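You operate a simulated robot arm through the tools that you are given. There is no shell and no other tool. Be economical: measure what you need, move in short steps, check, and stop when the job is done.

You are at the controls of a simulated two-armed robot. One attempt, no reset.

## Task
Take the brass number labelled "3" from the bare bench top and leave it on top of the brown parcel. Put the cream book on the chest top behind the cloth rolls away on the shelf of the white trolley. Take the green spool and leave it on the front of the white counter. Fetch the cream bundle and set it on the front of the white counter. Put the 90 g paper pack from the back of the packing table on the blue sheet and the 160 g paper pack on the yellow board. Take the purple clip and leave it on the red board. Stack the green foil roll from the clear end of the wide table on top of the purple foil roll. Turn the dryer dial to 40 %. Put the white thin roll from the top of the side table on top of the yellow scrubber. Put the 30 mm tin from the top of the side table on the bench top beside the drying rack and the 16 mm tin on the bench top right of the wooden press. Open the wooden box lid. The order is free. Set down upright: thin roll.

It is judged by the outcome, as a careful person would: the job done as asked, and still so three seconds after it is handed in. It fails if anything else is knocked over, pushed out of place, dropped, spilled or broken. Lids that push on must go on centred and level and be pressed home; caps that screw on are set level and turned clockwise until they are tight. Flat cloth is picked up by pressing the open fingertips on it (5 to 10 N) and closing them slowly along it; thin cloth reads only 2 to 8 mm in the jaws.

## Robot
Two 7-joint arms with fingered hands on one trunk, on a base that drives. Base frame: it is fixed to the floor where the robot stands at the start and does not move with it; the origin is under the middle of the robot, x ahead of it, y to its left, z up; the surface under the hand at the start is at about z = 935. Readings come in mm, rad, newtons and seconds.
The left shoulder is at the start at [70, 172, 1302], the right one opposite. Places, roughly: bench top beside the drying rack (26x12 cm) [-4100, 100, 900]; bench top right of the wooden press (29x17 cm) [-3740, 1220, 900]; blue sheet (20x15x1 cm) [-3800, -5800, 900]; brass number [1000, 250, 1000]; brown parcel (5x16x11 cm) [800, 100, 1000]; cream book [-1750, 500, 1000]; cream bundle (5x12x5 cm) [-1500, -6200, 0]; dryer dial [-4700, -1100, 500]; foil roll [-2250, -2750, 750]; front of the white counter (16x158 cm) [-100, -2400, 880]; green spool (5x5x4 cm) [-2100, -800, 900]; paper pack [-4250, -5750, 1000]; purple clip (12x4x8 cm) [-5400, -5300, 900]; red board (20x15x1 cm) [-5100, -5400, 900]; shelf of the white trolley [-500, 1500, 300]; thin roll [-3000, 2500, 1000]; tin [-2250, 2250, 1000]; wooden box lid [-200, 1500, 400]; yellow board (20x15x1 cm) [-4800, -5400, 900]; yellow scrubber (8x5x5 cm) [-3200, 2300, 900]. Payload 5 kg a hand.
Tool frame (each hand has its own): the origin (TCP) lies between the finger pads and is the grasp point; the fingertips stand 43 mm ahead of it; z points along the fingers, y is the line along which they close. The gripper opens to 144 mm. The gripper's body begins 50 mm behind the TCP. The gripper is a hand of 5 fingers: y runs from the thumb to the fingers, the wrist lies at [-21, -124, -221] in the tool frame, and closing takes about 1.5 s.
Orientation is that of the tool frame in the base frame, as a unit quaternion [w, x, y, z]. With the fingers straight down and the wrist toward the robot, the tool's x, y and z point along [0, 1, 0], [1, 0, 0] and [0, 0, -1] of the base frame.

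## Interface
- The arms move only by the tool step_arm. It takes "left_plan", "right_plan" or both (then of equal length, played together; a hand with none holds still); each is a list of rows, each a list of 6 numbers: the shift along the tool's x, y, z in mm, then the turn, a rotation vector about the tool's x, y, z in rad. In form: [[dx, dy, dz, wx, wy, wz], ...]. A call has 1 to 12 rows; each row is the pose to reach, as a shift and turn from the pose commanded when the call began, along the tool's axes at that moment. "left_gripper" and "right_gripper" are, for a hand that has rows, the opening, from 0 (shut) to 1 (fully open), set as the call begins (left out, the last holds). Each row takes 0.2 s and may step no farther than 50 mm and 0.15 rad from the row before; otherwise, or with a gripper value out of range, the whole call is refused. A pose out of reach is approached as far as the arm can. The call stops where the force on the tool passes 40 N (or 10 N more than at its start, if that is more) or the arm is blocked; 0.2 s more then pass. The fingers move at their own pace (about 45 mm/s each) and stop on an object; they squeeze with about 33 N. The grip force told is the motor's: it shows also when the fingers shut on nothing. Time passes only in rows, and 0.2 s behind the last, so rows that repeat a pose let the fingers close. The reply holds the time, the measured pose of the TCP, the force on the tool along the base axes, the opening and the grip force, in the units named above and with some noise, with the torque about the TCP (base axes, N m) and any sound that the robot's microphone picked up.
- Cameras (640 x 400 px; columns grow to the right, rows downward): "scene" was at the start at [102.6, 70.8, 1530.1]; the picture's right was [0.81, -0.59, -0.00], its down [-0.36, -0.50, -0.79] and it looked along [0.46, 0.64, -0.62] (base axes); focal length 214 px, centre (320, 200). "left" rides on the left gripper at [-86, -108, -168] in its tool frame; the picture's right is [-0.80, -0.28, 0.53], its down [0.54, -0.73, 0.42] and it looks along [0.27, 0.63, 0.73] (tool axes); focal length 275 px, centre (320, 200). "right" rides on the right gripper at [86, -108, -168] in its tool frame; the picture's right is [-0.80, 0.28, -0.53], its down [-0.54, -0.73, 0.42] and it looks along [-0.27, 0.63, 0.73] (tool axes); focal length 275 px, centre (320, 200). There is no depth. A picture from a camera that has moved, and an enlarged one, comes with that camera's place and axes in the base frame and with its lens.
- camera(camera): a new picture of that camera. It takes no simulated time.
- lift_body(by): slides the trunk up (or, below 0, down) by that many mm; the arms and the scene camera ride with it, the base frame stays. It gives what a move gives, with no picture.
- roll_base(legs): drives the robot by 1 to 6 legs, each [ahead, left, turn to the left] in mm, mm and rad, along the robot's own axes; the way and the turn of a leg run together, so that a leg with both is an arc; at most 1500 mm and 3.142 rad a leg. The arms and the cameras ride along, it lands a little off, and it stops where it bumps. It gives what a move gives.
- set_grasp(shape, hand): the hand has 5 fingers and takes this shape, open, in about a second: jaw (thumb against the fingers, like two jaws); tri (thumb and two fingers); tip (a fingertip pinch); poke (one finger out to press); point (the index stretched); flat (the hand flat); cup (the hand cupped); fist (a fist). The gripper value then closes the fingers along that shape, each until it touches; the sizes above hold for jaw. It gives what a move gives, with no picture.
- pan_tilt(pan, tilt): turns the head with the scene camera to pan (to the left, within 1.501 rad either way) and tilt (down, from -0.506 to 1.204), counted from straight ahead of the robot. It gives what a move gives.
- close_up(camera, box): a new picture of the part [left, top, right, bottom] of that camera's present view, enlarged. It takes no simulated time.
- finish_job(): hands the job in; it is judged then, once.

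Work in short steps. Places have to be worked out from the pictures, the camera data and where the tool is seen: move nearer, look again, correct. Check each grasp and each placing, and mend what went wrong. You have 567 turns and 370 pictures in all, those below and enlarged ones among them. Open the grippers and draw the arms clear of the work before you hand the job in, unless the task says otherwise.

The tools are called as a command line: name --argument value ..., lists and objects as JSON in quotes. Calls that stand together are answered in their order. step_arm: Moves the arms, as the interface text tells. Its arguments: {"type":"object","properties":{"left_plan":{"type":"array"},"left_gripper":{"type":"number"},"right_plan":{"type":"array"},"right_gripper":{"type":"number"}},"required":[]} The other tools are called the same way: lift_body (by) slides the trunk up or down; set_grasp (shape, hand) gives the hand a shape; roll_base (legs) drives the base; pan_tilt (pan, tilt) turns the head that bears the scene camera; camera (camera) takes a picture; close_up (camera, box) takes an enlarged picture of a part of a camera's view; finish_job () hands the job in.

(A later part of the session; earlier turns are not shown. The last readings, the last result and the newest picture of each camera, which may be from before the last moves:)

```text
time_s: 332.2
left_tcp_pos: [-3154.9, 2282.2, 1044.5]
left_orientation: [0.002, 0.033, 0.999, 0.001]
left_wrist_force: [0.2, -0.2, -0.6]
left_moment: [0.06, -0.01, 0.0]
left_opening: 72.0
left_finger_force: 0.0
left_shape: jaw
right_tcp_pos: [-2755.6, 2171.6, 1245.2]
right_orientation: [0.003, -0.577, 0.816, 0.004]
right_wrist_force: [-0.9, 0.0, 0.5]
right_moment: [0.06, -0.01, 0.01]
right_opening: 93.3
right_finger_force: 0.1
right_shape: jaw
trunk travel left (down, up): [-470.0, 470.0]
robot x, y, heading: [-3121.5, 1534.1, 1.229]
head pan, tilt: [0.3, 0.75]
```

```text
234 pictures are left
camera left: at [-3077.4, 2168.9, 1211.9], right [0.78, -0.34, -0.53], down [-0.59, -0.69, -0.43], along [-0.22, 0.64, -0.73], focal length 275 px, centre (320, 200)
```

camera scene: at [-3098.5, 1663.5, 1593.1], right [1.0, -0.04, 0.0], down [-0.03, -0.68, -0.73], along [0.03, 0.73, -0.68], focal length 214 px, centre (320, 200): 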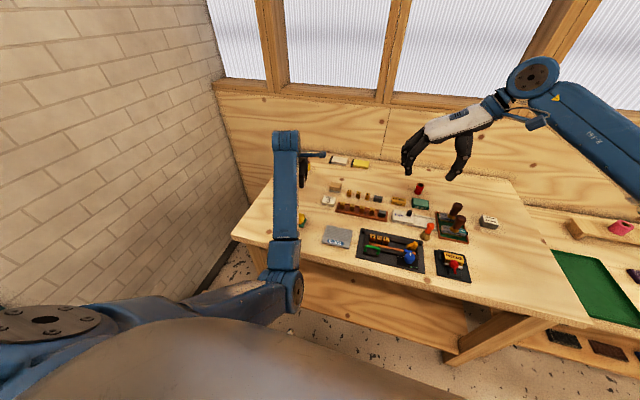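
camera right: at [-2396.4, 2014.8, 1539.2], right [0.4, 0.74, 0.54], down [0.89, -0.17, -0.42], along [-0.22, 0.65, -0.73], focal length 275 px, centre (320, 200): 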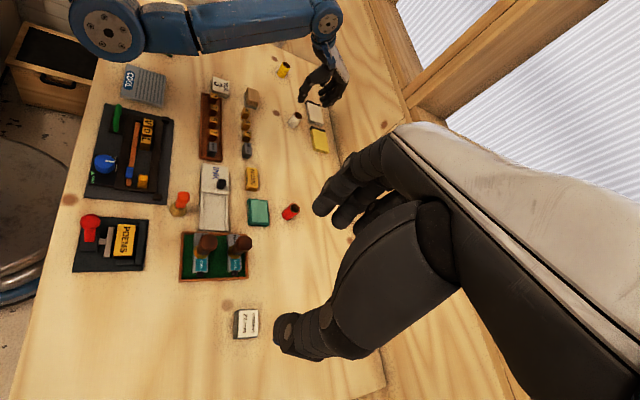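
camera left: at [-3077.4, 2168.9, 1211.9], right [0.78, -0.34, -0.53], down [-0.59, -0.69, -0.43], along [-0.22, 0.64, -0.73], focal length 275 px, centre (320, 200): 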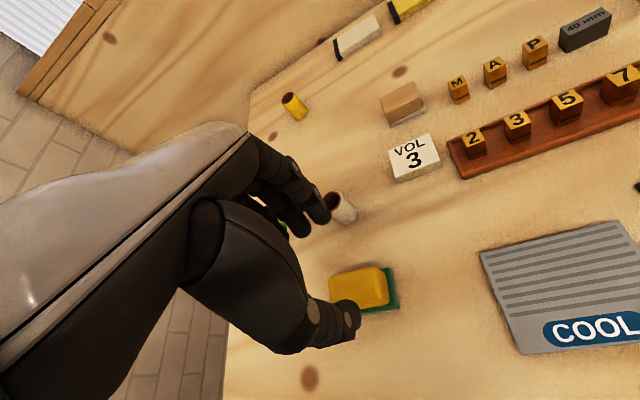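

Roll stands; scrubber at ≈(-3168,2280). Align and go down around the yellow block.

step_arm --left_plan '[[7, -2, 30, 0, 0, 0.12], [13, -3, 60, 0, 0, 0.24], [13, -3, 90, 0, 0, 0.24], [13, -3, 106, 0, 0, 0.24]]'

camera --camera "left"

```text
time_s: 333.2
left_tcp_pos: [-3171.0, 2280.6, 937.5]
left_orientation: [0.001, 0.152, 0.988, 0.001]
left_wrist_force: [-0.1, 0.2, 0.4]
left_moment: [0.0, 0.02, 0.0]
left_opening: 71.8
left_finger_force: 0.1
left_shape: jaw
right_tcp_pos: [-2755.5, 2172.4, 1244.2]
right_orientation: [0.004, -0.578, 0.816, 0.005]
right_wrist_force: [-0.1, 0.8, 1.3]
right_moment: [0.04, -0.04, 0.02]
right_opening: 93.4
right_finger_force: 0.1
right_shape: jaw
trunk travel left (down, up): [-470.0, 470.0]
robot x, y, heading: [-3116.2, 1531.6, 1.236]
head pan, tilt: [0.3, 0.75]
```

```text
233 pictures are left
camera left: at [-3122.1, 2152.0, 1104.8], right [0.68, -0.51, -0.53], down [-0.73, -0.53, -0.43], along [-0.06, 0.68, -0.73], focal length 275 px, centre (320, 200)
```

left: 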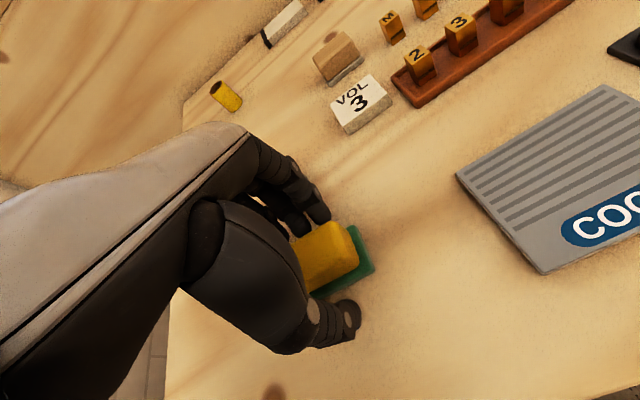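

step_arm --left_plan '[[0, 0, 0, 0, 0, 0], [0, 0, 0, 0, 0, 0], [0, 0, 0, 0, 0, 0], [0, 0, 0, 0, 0, 0], [0, 0, -3, 0, 0, 0], [0, 0, -8, 0, 0, 0], [14, -1, -8, 0, 0, 0], [28, -2, -8, 0, 0, 0], [41, -3, -8, 0, 0, 0], [41, -3, -4, 0, 0, 0], [41, -3, 0, 0, 0, 0], [41, -3, 1, 0, 0, 0]]' --left_gripper 0

step_arm --left_plan '[[0, 0, 0, 0, 0, 0], [0, 0, 0, 0, 0, 0], [0, 0, 0, 0, 0, 0], [0, 0, 0, 0, 0, 0]]' --left_gripper 0.55

step_arm --left_plan '[[0, 0, -40, 0, 0, 0], [0, 0, -85, 0, 0, 0], [0, 0, -130, 0, 0, 0]]'

camera --camera "left"

```text
time_s: 335.8
left_tcp_pos: [-3210.1, 2292.3, 937.1]
left_orientation: [0.001, 0.152, 0.988, 0.0]
left_wrist_force: [-0.1, 0.7, 0.2]
left_moment: [0.03, -0.02, -0.01]
left_opening: 34.9
left_finger_force: 32.7
left_shape: jaw
right_tcp_pos: [-2754.9, 2174.5, 1244.4]
right_orientation: [0.003, -0.578, 0.816, 0.005]
right_wrist_force: [0.4, -0.1, -0.1]
right_moment: [-0.06, 0.01, -0.01]
right_opening: 93.4
right_finger_force: 0.1
right_shape: jaw
trunk travel left (down, up): [-470.0, 470.0]
robot x, y, heading: [-3121.6, 1532.4, 1.23]
head pan, tilt: [0.3, 0.75]
```

```text
time_s: 336.8
left_tcp_pos: [-3209.1, 2291.0, 935.7]
left_orientation: [0.002, 0.153, 0.988, 0.0]
left_wrist_force: [0.2, 0.7, -0.4]
left_moment: [0.0, 0.02, -0.01]
left_opening: 78.8
left_finger_force: 0.1
left_shape: jaw
right_tcp_pos: [-2753.6, 2173.5, 1244.0]
right_orientation: [0.002, -0.578, 0.816, 0.005]
right_wrist_force: [0.0, 0.5, 0.2]
right_moment: [-0.01, -0.03, 0.01]
right_opening: 93.3
right_finger_force: 0.2
right_shape: jaw
trunk travel left (down, up): [-470.0, 470.0]
robot x, y, heading: [-3118.6, 1531.8, 1.23]
head pan, tilt: [0.3, 0.75]
```

```text
time_s: 337.6
left_tcp_pos: [-3207.6, 2288.4, 1066.8]
left_orientation: [0.001, 0.153, 0.988, 0.0]
left_wrist_force: [-0.1, 0.0, -0.6]
left_moment: [-0.02, -0.01, 0.01]
left_opening: 78.9
left_finger_force: 0.0
left_shape: jaw
right_tcp_pos: [-2754.3, 2174.8, 1245.1]
right_orientation: [0.002, -0.578, 0.816, 0.004]
right_wrist_force: [0.6, -1.2, 0.7]
right_moment: [-0.02, 0.02, 0.0]
right_opening: 93.2
right_finger_force: 0.0
right_shape: jaw
trunk travel left (down, up): [-470.0, 470.0]
robot x, y, heading: [-3120.7, 1533.5, 1.229]
head pan, tilt: [0.3, 0.75]
```

```text
232 pictures are left
camera left: at [-3156.6, 2160.4, 1234.5], right [0.67, -0.51, -0.53], down [-0.74, -0.53, -0.42], along [-0.06, 0.68, -0.73], focal length 275 px, centre (320, 200)
```

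left: 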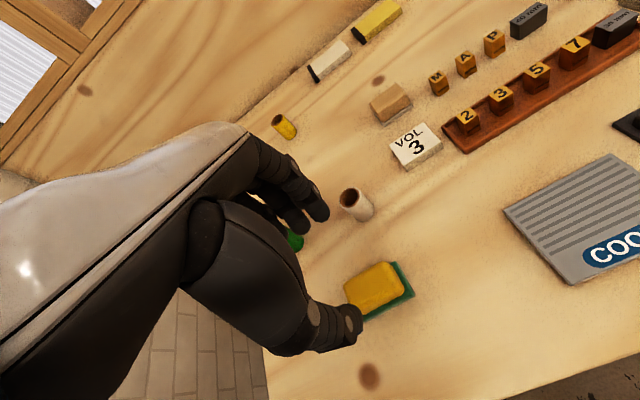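

Scrubber is back at (-3208,2288). Now re-grip the roll at (-3148,2400).

step_arm --left_plan '[[-8, 42, 0, 0, 0, 0], [-16, 84, 0, 0, 0, 0], [-22, 125, 0, 0, 0, 0], [-22, 125, 45, 0, 0, 0], [-22, 125, 90, 0, 0, 0], [-22, 125, 130, 0, 0, 0]]' --left_gripper 0.5

step_arm --left_plan '[[0, 0, 0, 0, 0, 0], [0, 0, 0, 0, 0, 0], [0, 0, 0, 0, 0, 0], [0, 0, 0, 0, 0, 0], [0, 0, 0, 0, 0, 0]]' --left_gripper 0

step_arm --left_plan '[[0, 0, -40, 0, 0, 0], [0, 0, -85, 0, 0, 0], [0, 0, -130, 0, 0, 0]]'

camera --camera "left"

```text
time_s: 339.0
left_tcp_pos: [-3149.9, 2405.6, 935.9]
left_orientation: [0.001, 0.152, 0.988, 0.002]
left_wrist_force: [0.2, 0.9, -0.2]
left_moment: [-0.05, -0.01, 0.04]
left_opening: 72.6
left_finger_force: 0.1
left_shape: jaw
right_tcp_pos: [-2754.0, 2174.9, 1243.6]
right_orientation: [0.001, -0.578, 0.816, 0.005]
right_wrist_force: [-0.5, 0.0, 0.5]
right_moment: [-0.04, 0.0, -0.03]
right_opening: 93.2
right_finger_force: 0.1
right_shape: jaw
trunk travel left (down, up): [-470.0, 470.0]
robot x, y, heading: [-3119.4, 1535.7, 1.231]
head pan, tilt: [0.3, 0.75]
```

```text
time_s: 340.2
left_tcp_pos: [-3150.4, 2403.4, 936.5]
left_orientation: [0.002, 0.152, 0.988, 0.001]
left_wrist_force: [0.2, 0.8, -0.3]
left_moment: [0.0, 0.01, -0.01]
left_opening: 25.7
left_finger_force: 33.3
left_shape: jaw
right_tcp_pos: [-2755.5, 2172.9, 1243.9]
right_orientation: [0.002, -0.578, 0.816, 0.004]
right_wrist_force: [0.5, -0.6, 0.1]
right_moment: [-0.03, -0.05, -0.01]
right_opening: 93.4
right_finger_force: 0.0
right_shape: jaw
trunk travel left (down, up): [-470.0, 470.0]
robot x, y, heading: [-3119.2, 1531.6, 1.234]
head pan, tilt: [0.3, 0.75]
```

```text
time_s: 341.0
left_tcp_pos: [-3152.0, 2406.1, 1066.1]
left_orientation: [0.0, 0.152, 0.988, 0.0]
left_wrist_force: [-0.8, -0.2, -1.1]
left_moment: [0.02, 0.0, 0.02]
left_opening: 25.7
left_finger_force: 32.7
left_shape: jaw
right_tcp_pos: [-2753.8, 2172.2, 1244.2]
right_orientation: [0.002, -0.578, 0.816, 0.005]
right_wrist_force: [-0.2, 0.3, -0.5]
right_moment: [0.03, 0.0, 0.03]
right_opening: 93.2
right_finger_force: 0.0
right_shape: jaw
trunk travel left (down, up): [-470.0, 470.0]
robot x, y, heading: [-3120.1, 1535.1, 1.233]
head pan, tilt: [0.3, 0.75]
```

```text
231 pictures are left
camera left: at [-3102.2, 2277.4, 1234.0], right [0.67, -0.51, -0.53], down [-0.74, -0.53, -0.42], along [-0.07, 0.68, -0.73], focal length 275 px, centre (320, 200)
```

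left: 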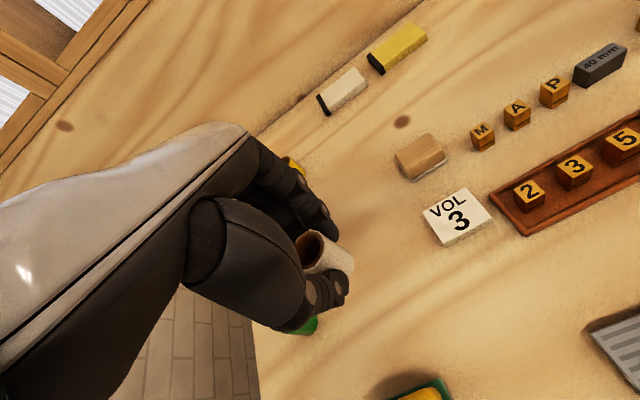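

Gripped. Carry over the scrubber centre and look.

step_arm --left_plan '[[7, -45, 0, 0, 0, 0], [14, -90, 0, 0, 0, 0], [20, -135, 0, 0, 0, 0], [20, -135, 35, 0, 0, 0]]'

camera --camera "left"

```text
time_s: 342.0
left_tcp_pos: [-3209.8, 2281.6, 1030.7]
left_orientation: [0.001, 0.151, 0.988, 0.001]
left_wrist_force: [0.1, 0.3, -0.3]
left_moment: [-0.02, 0.03, 0.02]
left_opening: 25.7
left_finger_force: 33.6
left_shape: jaw
right_tcp_pos: [-2754.4, 2174.2, 1243.9]
right_orientation: [0.002, -0.578, 0.816, 0.005]
right_wrist_force: [0.6, -0.2, 0.0]
right_moment: [-0.03, -0.02, 0.02]
right_opening: 93.3
right_finger_force: 0.1
right_shape: jaw
trunk travel left (down, up): [-470.0, 470.0]
robot x, y, heading: [-3123.4, 1536.3, 1.23]
head pan, tilt: [0.3, 0.75]
```

```text
230 pictures are left
camera left: at [-3160.8, 2153.1, 1198.1], right [0.68, -0.51, -0.53], down [-0.73, -0.53, -0.43], along [-0.06, 0.68, -0.73], focal length 275 px, centre (320, 200)
```

left: 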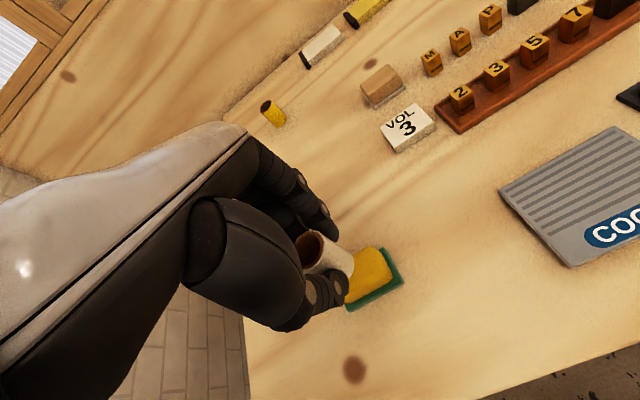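

Aligned. Lower gently.

step_arm --left_plan '[[-1, 0, 20, 0, 0, 0], [-1, 0, 32, 0, 0, 0], [-1, 0, 37, 0, 0, 0], [-1, 0, 40, 0, 0, 0], [-1, 0, 43, 0, 0, 0]]'

step_arm --left_plan '[[0, 0, 2, 0, 0, 0], [0, 0, 4, 0, 0, 0], [0, 0, 6, 0, 0, 0], [0, 0, 6, 0, 0, 0]]'

camera --camera "left"

```text
time_s: 343.2
left_tcp_pos: [-3209.2, 2280.4, 988.0]
left_orientation: [0.0, 0.152, 0.988, 0.0]
left_wrist_force: [-0.1, 1.1, 0.5]
left_moment: [0.02, -0.02, 0.02]
left_opening: 25.7
left_finger_force: 33.1
left_shape: jaw
right_tcp_pos: [-2754.7, 2173.8, 1244.7]
right_orientation: [0.002, -0.578, 0.816, 0.004]
right_wrist_force: [-0.6, -0.4, -0.5]
right_moment: [0.02, -0.01, -0.04]
right_opening: 93.4
right_finger_force: 0.1
right_shape: jaw
trunk travel left (down, up): [-470.0, 470.0]
robot x, y, heading: [-3123.2, 1531.7, 1.234]
head pan, tilt: [0.3, 0.75]
```

```text
time_s: 344.2
left_tcp_pos: [-3210.0, 2281.6, 982.7]
left_orientation: [0.0, 0.152, 0.988, 0.002]
left_wrist_force: [-0.1, -0.2, 2.3]
left_moment: [0.01, 0.0, -0.04]
left_opening: 25.8
left_finger_force: 32.8
left_shape: jaw
right_tcp_pos: [-2754.9, 2172.5, 1244.8]
right_orientation: [0.003, -0.577, 0.817, 0.005]
right_wrist_force: [-0.3, 0.2, -0.5]
right_moment: [0.03, -0.01, 0.0]
right_opening: 93.5
right_finger_force: 0.1
right_shape: jaw
trunk travel left (down, up): [-470.0, 470.0]
robot x, y, heading: [-3122.5, 1530.9, 1.231]
head pan, tilt: [0.3, 0.75]
```

```text
229 pictures are left
camera left: at [-3159.4, 2151.7, 1150.0], right [0.67, -0.51, -0.53], down [-0.74, -0.53, -0.43], along [-0.07, 0.68, -0.73], focal length 275 px, centre (320, 200)
```

left: 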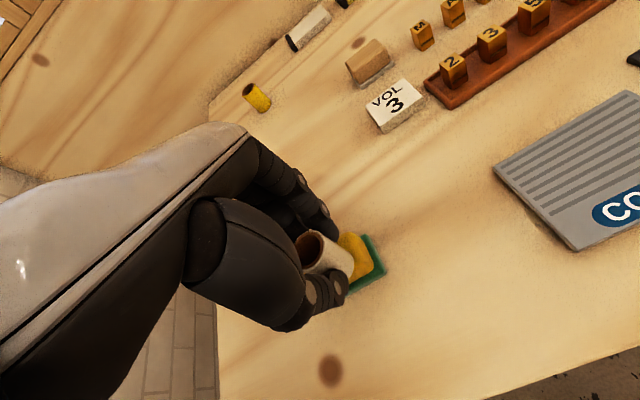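

Light touch. One more mm or two, then release slowly.

step_arm --left_plan '[[0, 0, 1, 0, 0, 0], [0, 0, 2, 0, 0, 0]]'

step_arm --left_plan '[[0, 0, 0, 0, 0, 0], [0, 0, 0, 0, 0, 0], [0, 0, 0, 0, 0, 0], [0, 0, 0, 0, 0, 0]]' --left_gripper 0.45

camera --camera "left"

```text
time_s: 344.8
left_tcp_pos: [-3208.1, 2281.5, 981.6]
left_orientation: [0.001, 0.152, 0.988, 0.002]
left_wrist_force: [0.0, -0.3, 6.5]
left_moment: [0.13, 0.02, -0.01]
left_opening: 25.9
left_finger_force: 33.0
left_shape: jaw
right_tcp_pos: [-2754.6, 2172.0, 1245.2]
right_orientation: [0.003, -0.578, 0.816, 0.005]
right_wrist_force: [0.2, 0.5, -0.7]
right_moment: [0.0, -0.01, -0.03]
right_opening: 93.4
right_finger_force: 0.1
right_shape: jaw
trunk travel left (down, up): [-470.0, 470.0]
robot x, y, heading: [-3121.8, 1536.6, 1.239]
head pan, tilt: [0.3, 0.75]
```

```text
time_s: 345.8
left_tcp_pos: [-3208.9, 2280.3, 980.7]
left_orientation: [0.001, 0.152, 0.988, 0.0]
left_wrist_force: [-0.4, -0.5, 0.4]
left_moment: [0.01, 0.0, -0.02]
left_opening: 64.3
left_finger_force: 0.0
left_shape: jaw
right_tcp_pos: [-2755.0, 2174.0, 1244.2]
right_orientation: [0.001, -0.578, 0.816, 0.005]
right_wrist_force: [-0.2, 0.1, 0.9]
right_moment: [-0.01, -0.05, -0.01]
right_opening: 93.1
right_finger_force: 0.0
right_shape: jaw
trunk travel left (down, up): [-470.0, 470.0]
robot x, y, heading: [-3118.4, 1530.7, 1.232]
head pan, tilt: [0.3, 0.75]
```

```text
228 pictures are left
camera left: at [-3159.5, 2152.0, 1148.0], right [0.67, -0.51, -0.53], down [-0.74, -0.53, -0.42], along [-0.06, 0.68, -0.73], focal length 275 px, centre (320, 200)
```

left: 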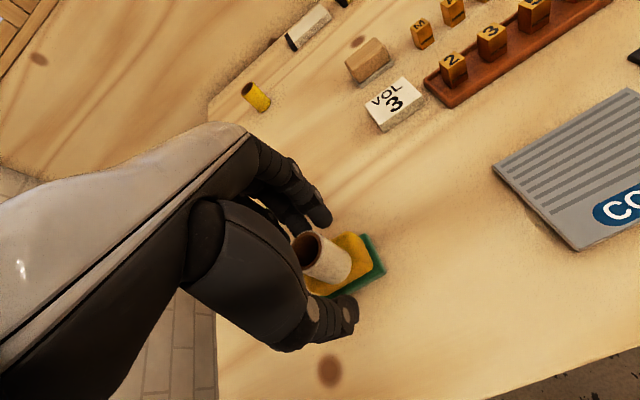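

Roll stands on the scrubber. Rise straight up and verify.

step_arm --left_plan '[[0, 0, -40, 0, 0, 0], [0, 0, -85, 0, 0, 0], [0, 0, -130, 0, 0, 0], [0, -20, -175, 0, 0, 0]]'

camera --camera "left"

```text
time_s: 346.8
left_tcp_pos: [-3214.1, 2258.4, 1154.4]
left_orientation: [0.001, 0.153, 0.988, 0.0]
left_wrist_force: [0.1, -0.2, -0.3]
left_moment: [0.04, 0.03, 0.01]
left_opening: 65.0
left_finger_force: 0.0
left_shape: jaw
right_tcp_pos: [-2755.4, 2171.4, 1245.3]
right_orientation: [0.003, -0.578, 0.816, 0.006]
right_wrist_force: [-0.8, -0.4, 0.5]
right_moment: [0.05, 0.0, -0.04]
right_opening: 93.2
right_finger_force: 0.1
right_shape: jaw
trunk travel left (down, up): [-470.0, 470.0]
robot x, y, heading: [-3121.3, 1531.7, 1.233]
head pan, tilt: [0.3, 0.75]
```

```text
227 pictures are left
camera left: at [-3164.3, 2130.3, 1321.5], right [0.67, -0.51, -0.53], down [-0.74, -0.53, -0.43], along [-0.06, 0.68, -0.73], focal length 275 px, centre (320, 200)
```

left: 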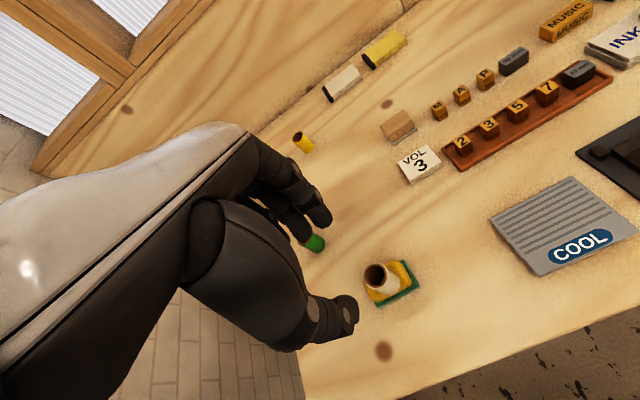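

Task done there. Next the green spool near (-2100,-800): turn east and drive along the west side of the chest.

roll_base --legs '[[0, 0, -1.58], [550, 0, 0], [0, -920, 0], [0, -920, 0], [450, 0, 0]]'

pan_tilt --pan 0.0 --tilt 0.7

camera --camera "scene"

```text
time_s: 365.0
left_tcp_pos: [-2078.2, -435.4, 1152.8]
left_orientation: [0.001, 0.802, 0.597, 0.0]
left_wrist_force: [0.1, -0.4, -0.9]
left_moment: [-0.03, -0.01, 0.0]
left_opening: 64.8
left_finger_force: 0.1
left_shape: jaw
right_tcp_pos: [-2159.3, -896.2, 1244.6]
right_orientation: [0.006, 0.162, 0.987, 0.001]
right_wrist_force: [0.4, -0.1, 1.0]
right_moment: [0.03, -0.03, 0.01]
right_opening: 93.4
right_finger_force: 0.0
right_shape: jaw
trunk travel left (down, up): [-470.0, 470.0]
robot x, y, heading: [-2803.0, -537.8, -0.323]
head pan, tilt: [0.3, 0.75]
```

```text
time_s: 365.8
left_tcp_pos: [-2077.2, -435.8, 1152.5]
left_orientation: [0.001, 0.802, 0.597, 0.0]
left_wrist_force: [0.2, 0.1, -0.7]
left_moment: [-0.02, 0.01, 0.02]
left_opening: 64.7
left_finger_force: 0.1
left_shape: jaw
right_tcp_pos: [-2158.8, -895.9, 1244.2]
right_orientation: [0.005, 0.162, 0.987, 0.002]
right_wrist_force: [0.0, 0.5, 0.2]
right_moment: [0.02, 0.01, -0.01]
right_opening: 93.3
right_finger_force: 0.1
right_shape: jaw
trunk travel left (down, up): [-470.0, 470.0]
robot x, y, heading: [-2803.7, -541.9, -0.32]
head pan, tilt: [0.0, 0.7]
```

```text
226 pictures are left
camera scene: at [-2673.2, -582.5, 1597.1], right [-0.32, -0.95, 0.0], down [-0.61, 0.21, -0.76], along [0.72, -0.24, -0.64], focal length 214 px, centre (320, 200)
```

scene: 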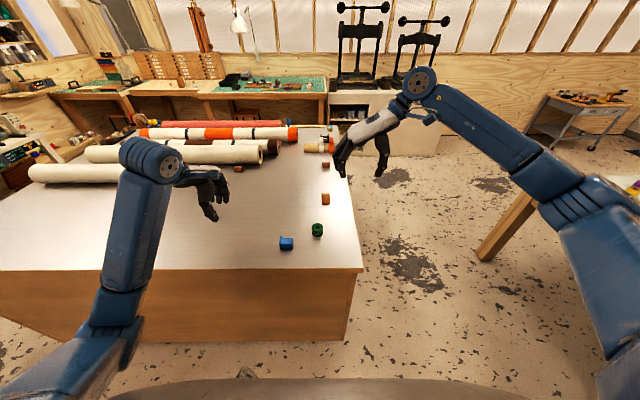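

Green spool found at ≈(-2119,-754). Zoom to check it.

close_up --camera "scene" --box '[277, 207, 357, 257]'

camera --camera "right"

```text
8.00 times, centred on (317, 232) of scene
camera zoom: at [-2673.2, -582.5, 1597.1], right [-0.32, -0.95, 0.0], down [-0.61, 0.21, -0.76], along [0.72, -0.24, -0.64], focal length 1716 px, centre (344, -56)
```

zoom: 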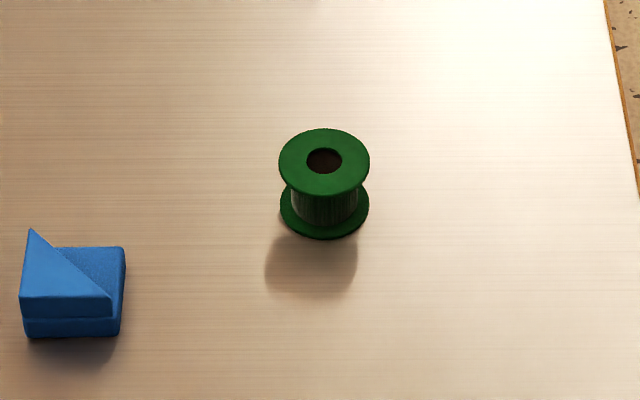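

```text
224 pictures are left
camera right: at [-2275.4, -972.5, 1409.1], right [0.84, 0.01, 0.54], down [0.29, -0.86, -0.42], along [0.46, 0.51, -0.73], focal length 275 px, centre (320, 200)
```

right: 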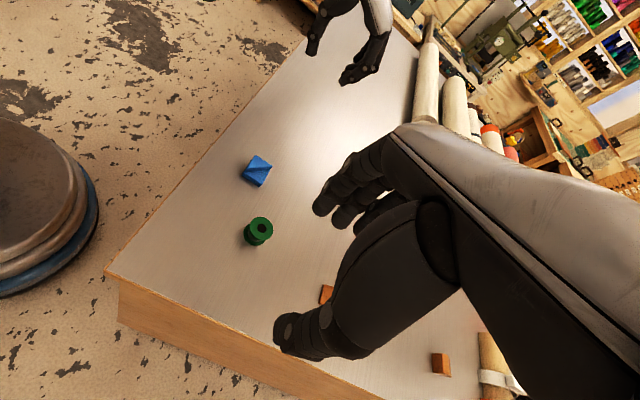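

step_arm --right_plan '[[2, 45, 30, 0, 0, 0], [4, 90, 60, 0, 0, 0], [6, 135, 80, 0, 0, 0], [6, 144, 110, 0, 0, 0], [6, 144, 150, 0, 0, 0]]' --right_gripper 0.5

camera --camera "right"

```text
refused: row 1 steps farther than a row can; nothing moved
```

```text
223 pictures are left
camera right: at [-2275.4, -972.5, 1409.1], right [0.84, 0.01, 0.54], down [0.29, -0.86, -0.42], along [0.46, 0.51, -0.73], focal length 275 px, centre (320, 200)
```

right: 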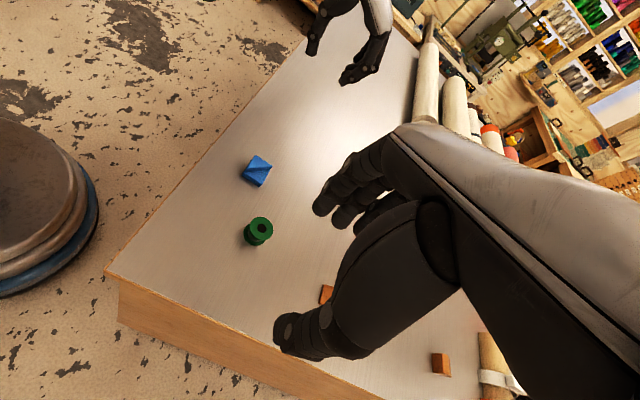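

Steps were too long; reissue.

step_arm --right_plan '[[2, 36, 30, 0, 0, 0], [4, 72, 60, 0, 0, 0], [6, 108, 90, 0, 0, 0], [6, 144, 120, 0, 0, 0], [6, 144, 160, 0, 0, 0]]' --right_gripper 0.5

camera --camera "right"

```text
time_s: 367.0
left_tcp_pos: [-2076.5, -437.0, 1152.7]
left_orientation: [0.0, 0.803, 0.596, 0.0]
left_wrist_force: [-0.2, -0.6, 0.0]
left_moment: [0.04, 0.01, 0.0]
left_opening: 64.7
left_finger_force: 0.1
left_shape: jaw
right_tcp_pos: [-2118.4, -756.9, 1085.3]
right_orientation: [0.006, 0.162, 0.987, 0.003]
right_wrist_force: [0.6, -0.1, 0.8]
right_moment: [0.03, -0.01, 0.02]
right_opening: 72.3
right_finger_force: 0.1
right_shape: jaw
trunk travel left (down, up): [-470.0, 470.0]
robot x, y, heading: [-2804.0, -539.5, -0.324]
head pan, tilt: [0.0, 0.7]
```

```text
222 pictures are left
camera right: at [-2236.1, -832.8, 1249.8], right [0.84, 0.01, 0.54], down [0.29, -0.86, -0.42], along [0.46, 0.51, -0.72], focal length 275 px, centre (320, 200)
```

right: 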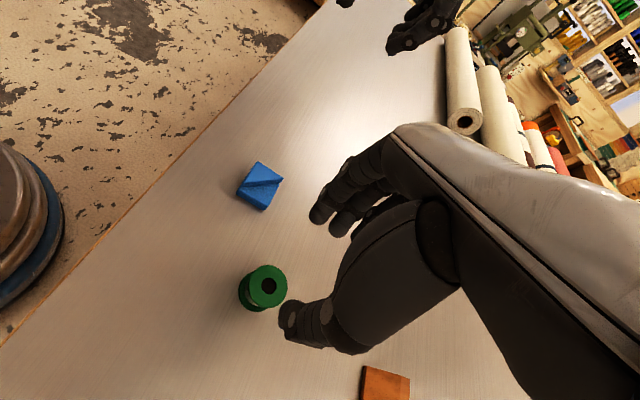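

step_arm --right_plan '[[3, -6, 45, 0, 0, 0], [3, -6, 85, 0, 0, 0], [3, -6, 107, 0, 0, 0]]'

step_arm --right_plan '[[0, 0, 0, 0, 0, 0], [0, 0, 0, 0, 0, 0], [0, 0, 0, 0, 0, 0], [0, 0, 0, 0, 0, 0]]' --right_gripper 0

step_arm --right_plan '[[0, 0, -40, 0, 0, 0], [0, 0, -85, 0, 0, 0], [0, 0, -130, 0, 0, 0], [0, 0, -170, 0, 0, 0]]'

camera --camera "right"

```text
time_s: 367.8
left_tcp_pos: [-2076.2, -435.1, 1153.5]
left_orientation: [0.001, 0.802, 0.597, -0.001]
left_wrist_force: [0.4, 0.4, -0.6]
left_moment: [0.02, 0.03, 0.0]
left_opening: 64.7
left_finger_force: 0.0
left_shape: jaw
right_tcp_pos: [-2121.2, -759.7, 978.1]
right_orientation: [0.006, 0.162, 0.987, 0.002]
right_wrist_force: [-0.9, -0.1, 0.3]
right_moment: [-0.01, -0.01, 0.0]
right_opening: 72.3
right_finger_force: 0.0
right_shape: jaw
trunk travel left (down, up): [-470.0, 470.0]
robot x, y, heading: [-2807.5, -540.4, -0.326]
head pan, tilt: [0.0, 0.7]
```

```text
time_s: 368.8
left_tcp_pos: [-2077.1, -436.6, 1152.4]
left_orientation: [0.001, 0.802, 0.597, 0.0]
left_wrist_force: [0.0, 0.2, -0.8]
left_moment: [0.0, -0.03, -0.02]
left_opening: 64.7
left_finger_force: 0.0
left_shape: jaw
right_tcp_pos: [-2121.7, -761.3, 978.5]
right_orientation: [0.006, 0.162, 0.987, 0.002]
right_wrist_force: [0.4, 0.0, -0.3]
right_moment: [-0.01, -0.01, 0.0]
right_opening: 36.2
right_finger_force: 33.3
right_shape: jaw
trunk travel left (down, up): [-470.0, 470.0]
robot x, y, heading: [-2802.7, -541.2, -0.322]
head pan, tilt: [0.0, 0.7]
```

```text
time_s: 369.8
left_tcp_pos: [-2078.3, -435.0, 1154.3]
left_orientation: [0.002, 0.802, 0.597, 0.0]
left_wrist_force: [0.2, 0.3, -0.7]
left_moment: [-0.03, -0.04, -0.02]
left_opening: 64.4
left_finger_force: 0.2
left_shape: jaw
right_tcp_pos: [-2125.0, -764.7, 1151.2]
right_orientation: [0.006, 0.161, 0.987, 0.002]
right_wrist_force: [-0.2, -0.4, -0.5]
right_moment: [0.0, -0.03, 0.01]
right_opening: 36.3
right_finger_force: 32.9
right_shape: jaw
trunk travel left (down, up): [-470.0, 470.0]
robot x, y, heading: [-2802.9, -538.8, -0.325]
head pan, tilt: [0.0, 0.7]
```

```text
221 pictures are left
camera right: at [-2242.7, -840.6, 1315.5], right [0.84, 0.02, 0.54], down [0.29, -0.86, -0.42], along [0.46, 0.51, -0.73], focal length 275 px, centre (320, 200)
```

right: 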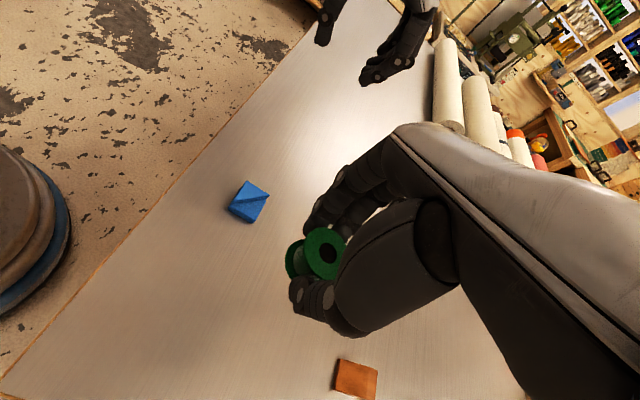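

Spool held. Drive through the corridor south of the chest toward the white counter.

roll_base --legs '[[0, -640, 0], [1100, 0, 0], [1000, 0, 0]]'

camera --camera "scene"

```text
time_s: 379.1
left_tcp_pos: [-1211.8, -1377.7, 1153.7]
left_orientation: [0.0, 0.801, 0.598, 0.0]
left_wrist_force: [-0.6, 0.1, 0.2]
left_moment: [-0.03, 0.05, 0.0]
left_opening: 64.9
left_finger_force: 0.0
left_shape: jaw
right_tcp_pos: [-1257.5, -1708.0, 1150.8]
right_orientation: [0.006, 0.159, 0.987, 0.003]
right_wrist_force: [0.2, -0.2, -0.1]
right_moment: [-0.01, 0.03, 0.02]
right_opening: 36.3
right_finger_force: 33.5
right_shape: jaw
trunk travel left (down, up): [-470.0, 470.0]
robot x, y, heading: [-1938.1, -1486.6, -0.322]
head pan, tilt: [0.0, 0.7]
stopped in leg 3: the robot was blocked; the commanded pose is now the measured one
```

```text
220 pictures are left
camera scene: at [-1808.1, -1528.7, 1597.2], right [-0.32, -0.95, 0.0], down [-0.61, 0.2, -0.76], along [0.73, -0.24, -0.64], focal length 214 px, centre (320, 200)
```

scene: 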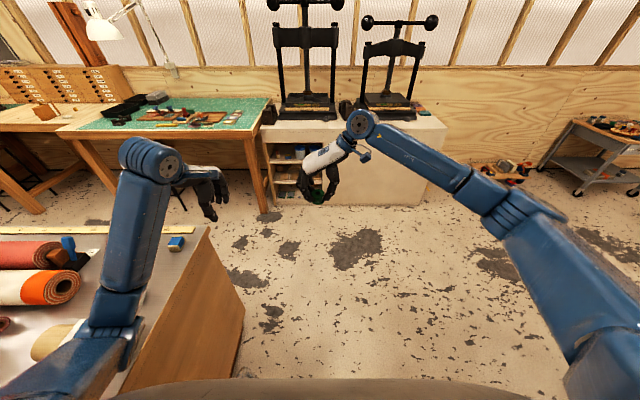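

Blocked by something just ahead; look down in front.

pan_tilt --pan 0.0 --tilt 1.2

camera --camera "scene"

pan_tilt --pan -0.9 --tilt 0.9

camera --camera "scene"

```text
time_s: 380.1
left_tcp_pos: [-1211.3, -1379.7, 1152.3]
left_orientation: [0.001, 0.801, 0.598, 0.001]
left_wrist_force: [0.1, -0.9, -0.8]
left_moment: [0.01, -0.02, 0.01]
left_opening: 64.5
left_finger_force: 0.1
left_shape: jaw
right_tcp_pos: [-1257.3, -1709.1, 1149.9]
right_orientation: [0.005, 0.16, 0.987, 0.003]
right_wrist_force: [0.2, -1.1, 0.0]
right_moment: [0.0, 0.02, -0.02]
right_opening: 36.1
right_finger_force: 33.4
right_shape: jaw
trunk travel left (down, up): [-470.0, 470.0]
robot x, y, heading: [-1937.1, -1487.4, -0.321]
head pan, tilt: [0.0, 1.201]
```

```text
219 pictures are left
camera scene: at [-1835.6, -1519.7, 1561.3], right [-0.32, -0.95, 0.0], down [-0.88, 0.29, -0.36], along [0.34, -0.11, -0.93], focal length 214 px, centre (320, 200)
```

scene: 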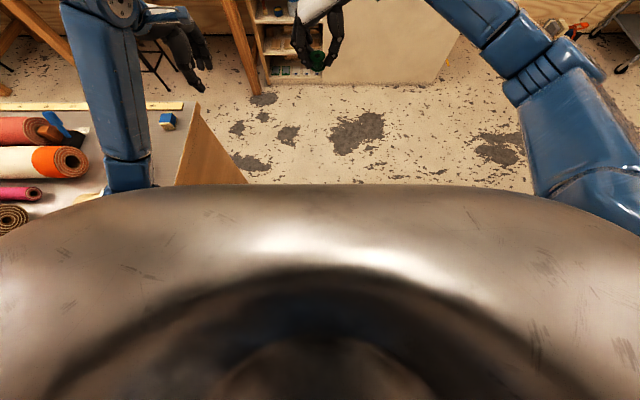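

```text
time_s: 381.3
left_tcp_pos: [-1211.8, -1378.7, 1153.9]
left_orientation: [0.001, 0.801, 0.599, 0.0]
left_wrist_force: [-0.8, -0.1, 0.1]
left_moment: [0.03, 0.02, -0.01]
left_opening: 64.7
left_finger_force: 0.0
left_shape: jaw
right_tcp_pos: [-1256.4, -1708.9, 1150.6]
right_orientation: [0.007, 0.16, 0.987, 0.003]
right_wrist_force: [-1.3, -0.6, -1.6]
right_moment: [-0.04, 0.01, -0.01]
right_opening: 36.2
right_finger_force: 33.1
right_shape: jaw
trunk travel left (down, up): [-470.0, 470.0]
robot x, y, heading: [-1943.4, -1486.2, -0.32]
head pan, tilt: [-0.901, 0.901]
```

```text
218 pictures are left
camera scene: at [-1862.9, -1572.8, 1581.1], right [-0.94, -0.34, 0.0], down [-0.27, 0.74, -0.62], along [0.21, -0.58, -0.78], focal length 214 px, centre (320, 200)
```

scene: 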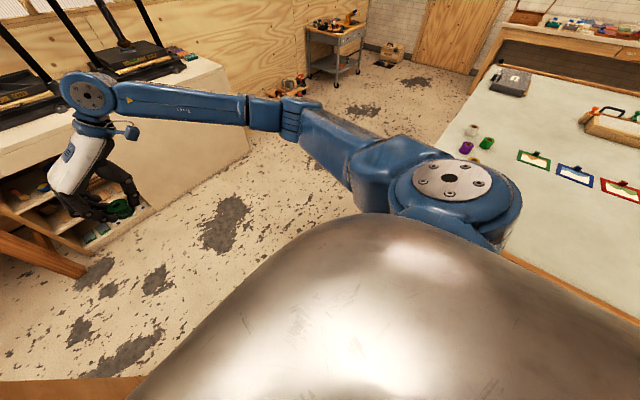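

The left elbow may be against something on the chest. Look left.

pan_tilt --pan 0.75 --tilt 0.9

camera --camera "scene"

camera --camera "right"

```text
time_s: 383.0
left_tcp_pos: [-1211.1, -1378.7, 1153.8]
left_orientation: [0.001, 0.801, 0.598, 0.0]
left_wrist_force: [0.6, -0.3, -0.6]
left_moment: [-0.01, -0.03, 0.0]
left_opening: 64.6
left_finger_force: 0.0
left_shape: jaw
right_tcp_pos: [-1257.4, -1709.3, 1151.1]
right_orientation: [0.005, 0.16, 0.987, 0.001]
right_wrist_force: [0.2, -0.2, -0.8]
right_moment: [0.01, -0.02, -0.01]
right_opening: 36.1
right_finger_force: 33.2
right_shape: jaw
trunk travel left (down, up): [-470.0, 470.0]
robot x, y, heading: [-1939.4, -1485.8, -0.317]
head pan, tilt: [0.75, 0.901]
```

```text
217 pictures are left
camera scene: at [-1819.9, -1470.5, 1581.1], right [0.42, -0.91, 0.0], down [-0.71, -0.33, -0.62], along [0.56, 0.26, -0.78], focal length 214 px, centre (320, 200)
```

scene: 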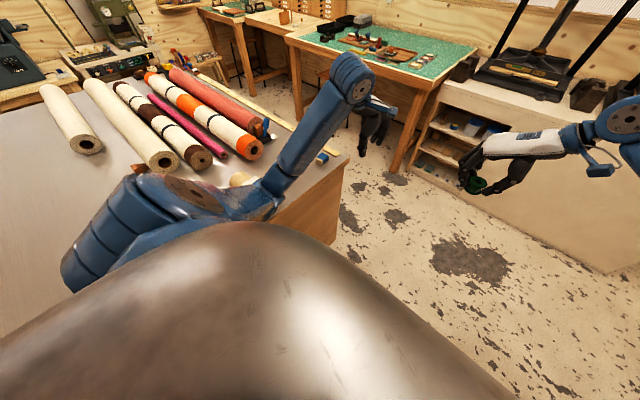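

```text
216 pictures are left
camera right: at [-1375.3, -1786.1, 1315.3], right [0.84, 0.02, 0.54], down [0.29, -0.86, -0.42], along [0.46, 0.51, -0.73], focal length 275 px, centre (320, 200)
```

right: 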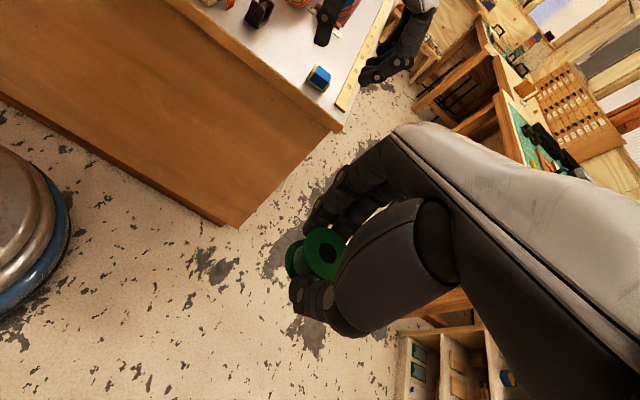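

The left elbow is over the chest edge beside a beige object. I back off 120 mm and away from the chest and look again.

roll_base --legs '[[-150, 0, 0], [0, -200, 0]]'

close_up --camera "scene" --box '[60, 100, 380, 300]'

```text
time_s: 385.6
left_tcp_pos: [-1424.1, -1527.7, 1152.5]
left_orientation: [0.0, 0.802, 0.597, 0.0]
left_wrist_force: [0.2, -1.3, -0.3]
left_moment: [-0.01, -0.02, -0.01]
left_opening: 65.1
left_finger_force: 0.0
left_shape: jaw
right_tcp_pos: [-1470.3, -1856.6, 1150.5]
right_orientation: [0.005, 0.161, 0.987, 0.002]
right_wrist_force: [-0.1, 1.5, -1.0]
right_moment: [0.01, 0.02, 0.02]
right_opening: 36.3
right_finger_force: 33.0
right_shape: jaw
trunk travel left (down, up): [-470.0, 470.0]
robot x, y, heading: [-2150.7, -1634.8, -0.323]
head pan, tilt: [0.75, 0.901]
```

```text
2.00 times, centred on (220, 200) of scene
camera zoom: at [-2031.4, -1616.9, 1581.0], right [0.41, -0.91, 0.0], down [-0.71, -0.32, -0.62], along [0.56, 0.26, -0.78], focal length 429 px, centre (520, 200)
```

zoom: 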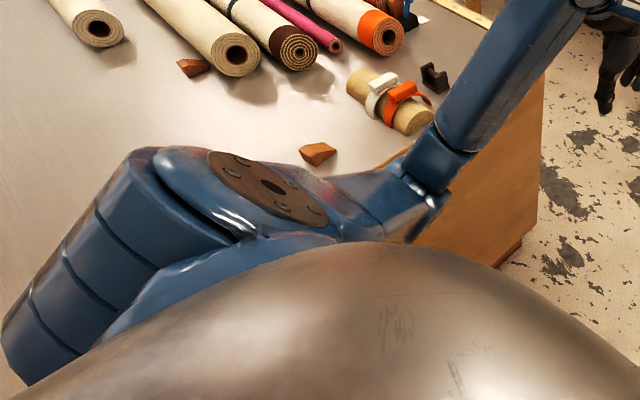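

The log on the chest is still aligned with the chest, so nothing was displaced noticeably. I pass with a wider berth toward the counter.

lift_body --by 100

roll_base --legs '[[1200, 0, 0]]'

pan_tilt --pan 0.1 --tilt 0.65

camera --camera "scene"

```text
time_s: 386.9
left_tcp_pos: [-1423.6, -1529.1, 1252.8]
left_orientation: [0.0, 0.803, 0.596, 0.0]
left_wrist_force: [0.6, 0.4, 0.0]
left_moment: [0.0, 0.02, -0.01]
left_opening: 64.8
left_finger_force: 0.0
left_shape: jaw
right_tcp_pos: [-1470.5, -1858.7, 1249.9]
right_orientation: [0.005, 0.161, 0.987, 0.002]
right_wrist_force: [0.3, -0.8, -0.5]
right_moment: [0.02, -0.01, 0.01]
right_opening: 36.2
right_finger_force: 33.2
right_shape: jaw
trunk travel left (down, up): [-570.0, 370.0]
robot x, y, heading: [-2149.4, -1636.3, -0.326]
head pan, tilt: [0.75, 0.901]
```

```text
time_s: 393.0
left_tcp_pos: [-288.4, -1901.2, 1253.1]
left_orientation: [0.001, 0.8, 0.6, 0.0]
left_wrist_force: [0.3, -0.4, 0.7]
left_moment: [0.02, -0.01, 0.03]
left_opening: 64.7
left_finger_force: 0.0
left_shape: jaw
right_tcp_pos: [-333.3, -2231.6, 1249.7]
right_orientation: [0.006, 0.158, 0.987, 0.001]
right_wrist_force: [-0.2, -0.3, -0.4]
right_moment: [-0.05, -0.01, -0.01]
right_opening: 36.4
right_finger_force: 32.8
right_shape: jaw
trunk travel left (down, up): [-570.0, 370.0]
robot x, y, heading: [-1015.5, -2014.7, -0.316]
head pan, tilt: [0.75, 0.901]
```

```text
time_s: 394.0
left_tcp_pos: [-287.7, -1901.9, 1251.8]
left_orientation: [0.001, 0.801, 0.599, 0.0]
left_wrist_force: [0.4, 0.1, -0.9]
left_moment: [-0.02, 0.03, -0.03]
left_opening: 64.6
left_finger_force: 0.0
left_shape: jaw
right_tcp_pos: [-331.7, -2230.9, 1250.0]
right_orientation: [0.006, 0.157, 0.988, 0.002]
right_wrist_force: [0.3, 0.7, -1.0]
right_moment: [-0.03, 0.02, 0.03]
right_opening: 35.7
right_finger_force: 32.8
right_shape: jaw
trunk travel left (down, up): [-570.0, 370.0]
robot x, y, heading: [-1010.3, -2011.8, -0.318]
head pan, tilt: [0.099, 0.649]
```

```text
214 pictures are left
camera scene: at [-879.6, -2045.2, 1701.6], right [-0.22, -0.98, 0.0], down [-0.59, 0.13, -0.8], along [0.78, -0.17, -0.6], focal length 214 px, centre (320, 200)
```

scene: 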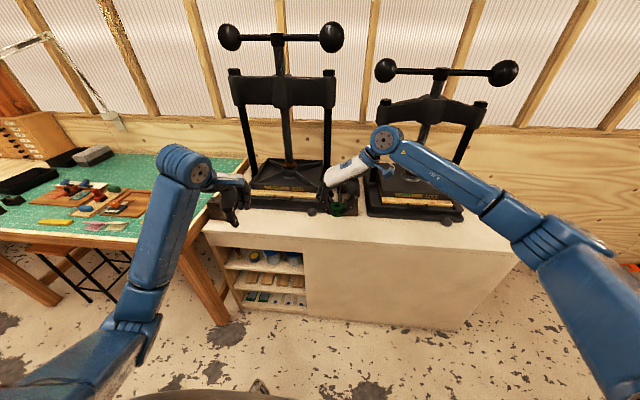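

The counter's front edge runs through (-114,-2159) and (-299,-2737); the free strip is in front of the presses. I move forward 240, lower, and set the spool at ≈(-75,-2275).

roll_base --legs '[[240, 0, 0]]'

lift_body --by -130

camera --camera "right"

camera --camera "scene"

```text
time_s: 395.8
left_tcp_pos: [-56.4, -1975.5, 1254.2]
left_orientation: [0.001, 0.799, 0.601, 0.0]
left_wrist_force: [-0.6, -1.4, -0.2]
left_moment: [0.01, -0.05, 0.01]
left_opening: 64.7
left_finger_force: 0.1
left_shape: jaw
right_tcp_pos: [-101.2, -2305.5, 1251.7]
right_orientation: [0.006, 0.155, 0.988, 0.003]
right_wrist_force: [-0.2, 0.6, 0.0]
right_moment: [0.01, -0.02, -0.02]
right_opening: 36.2
right_finger_force: 32.7
right_shape: jaw
trunk travel left (down, up): [-570.0, 370.0]
robot x, y, heading: [-782.3, -2088.5, -0.316]
head pan, tilt: [0.099, 0.649]
```

```text
time_s: 397.4
left_tcp_pos: [-55.6, -1976.6, 1123.9]
left_orientation: [0.001, 0.8, 0.6, 0.0]
left_wrist_force: [-0.9, -0.3, 0.0]
left_moment: [0.02, -0.01, -0.02]
left_opening: 64.6
left_finger_force: 0.0
left_shape: jaw
right_tcp_pos: [-99.7, -2305.6, 1121.6]
right_orientation: [0.006, 0.156, 0.988, 0.002]
right_wrist_force: [-0.9, 1.1, -1.6]
right_moment: [0.03, -0.03, 0.03]
right_opening: 36.3
right_finger_force: 33.1
right_shape: jaw
trunk travel left (down, up): [-440.0, 500.0]
robot x, y, heading: [-778.0, -2087.0, -0.318]
head pan, tilt: [0.099, 0.649]
```

```text
213 pictures are left
camera right: at [-216.8, -2383.5, 1285.9], right [0.84, 0.02, 0.54], down [0.3, -0.86, -0.42], along [0.46, 0.52, -0.72], focal length 275 px, centre (320, 200)
```

right: 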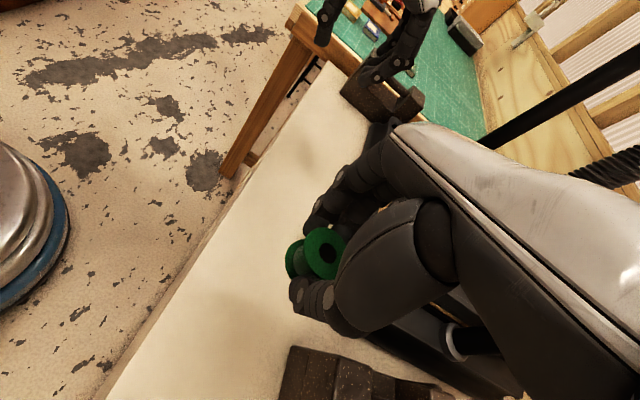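

```text
212 pictures are left
camera scene: at [-647.0, -2121.3, 1571.7], right [-0.21, -0.98, 0.0], down [-0.59, 0.13, -0.8], along [0.78, -0.17, -0.6], focal length 214 px, centre (320, 200)
```

scene: 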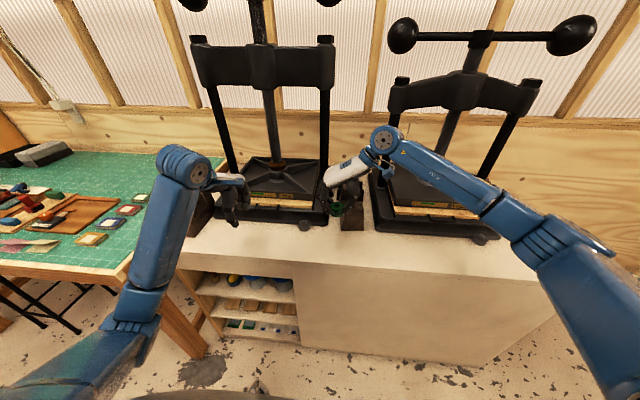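

The point under the hand is clear, ~80 mm behind the front edge. Lower.

step_arm --right_plan '[[0, 0, 45, 0, 0, 0], [0, 0, 90, 0, 0, 0], [0, 0, 135, 0, 0, 0], [0, 0, 165, 0, 0, 0]]'

step_arm --right_plan '[[0, 0, 5, 0, 0, 0], [0, 0, 10, 0, 0, 0], [0, 0, 15, 0, 0, 0], [0, 0, 20, 0, 0, 0], [0, 0, 25, 0, 0, 0], [0, 0, 30, 0, 0, 0], [0, 0, 35, 0, 0, 0], [0, 0, 40, 0, 0, 0]]'

```text
time_s: 398.4
left_tcp_pos: [-54.2, -1975.7, 1123.2]
left_orientation: [0.001, 0.799, 0.601, 0.0]
left_wrist_force: [1.2, -0.7, -0.5]
left_moment: [0.04, 0.01, -0.01]
left_opening: 64.6
left_finger_force: 0.2
left_shape: jaw
right_tcp_pos: [-95.5, -2306.3, 955.4]
right_orientation: [0.006, 0.156, 0.988, 0.003]
right_wrist_force: [1.2, 0.5, 0.3]
right_moment: [0.0, 0.04, -0.01]
right_opening: 36.1
right_finger_force: 33.5
right_shape: jaw
trunk travel left (down, up): [-440.0, 500.0]
robot x, y, heading: [-777.1, -2090.0, -0.315]
head pan, tilt: [0.099, 0.649]
```

```text
time_s: 400.0
left_tcp_pos: [-56.9, -1975.8, 1124.2]
left_orientation: [0.001, 0.8, 0.6, 0.0]
left_wrist_force: [0.5, 0.0, -0.3]
left_moment: [0.03, 0.04, 0.01]
left_opening: 64.6
left_finger_force: 0.1
left_shape: jaw
right_tcp_pos: [-97.5, -2305.3, 931.1]
right_orientation: [0.012, 0.158, 0.987, 0.007]
right_wrist_force: [-10.1, -2.2, 22.6]
right_moment: [-0.03, 0.27, 0.13]
right_opening: 37.9
right_finger_force: 32.7
right_shape: jaw
trunk travel left (down, up): [-440.0, 500.0]
robot x, y, heading: [-781.4, -2089.4, -0.315]
head pan, tilt: [0.099, 0.649]
stopped in row 8 (right hand): the force on the tool passed its limit at 44 N (the readings are from after the stop); the commanded pose is now the measured one
```

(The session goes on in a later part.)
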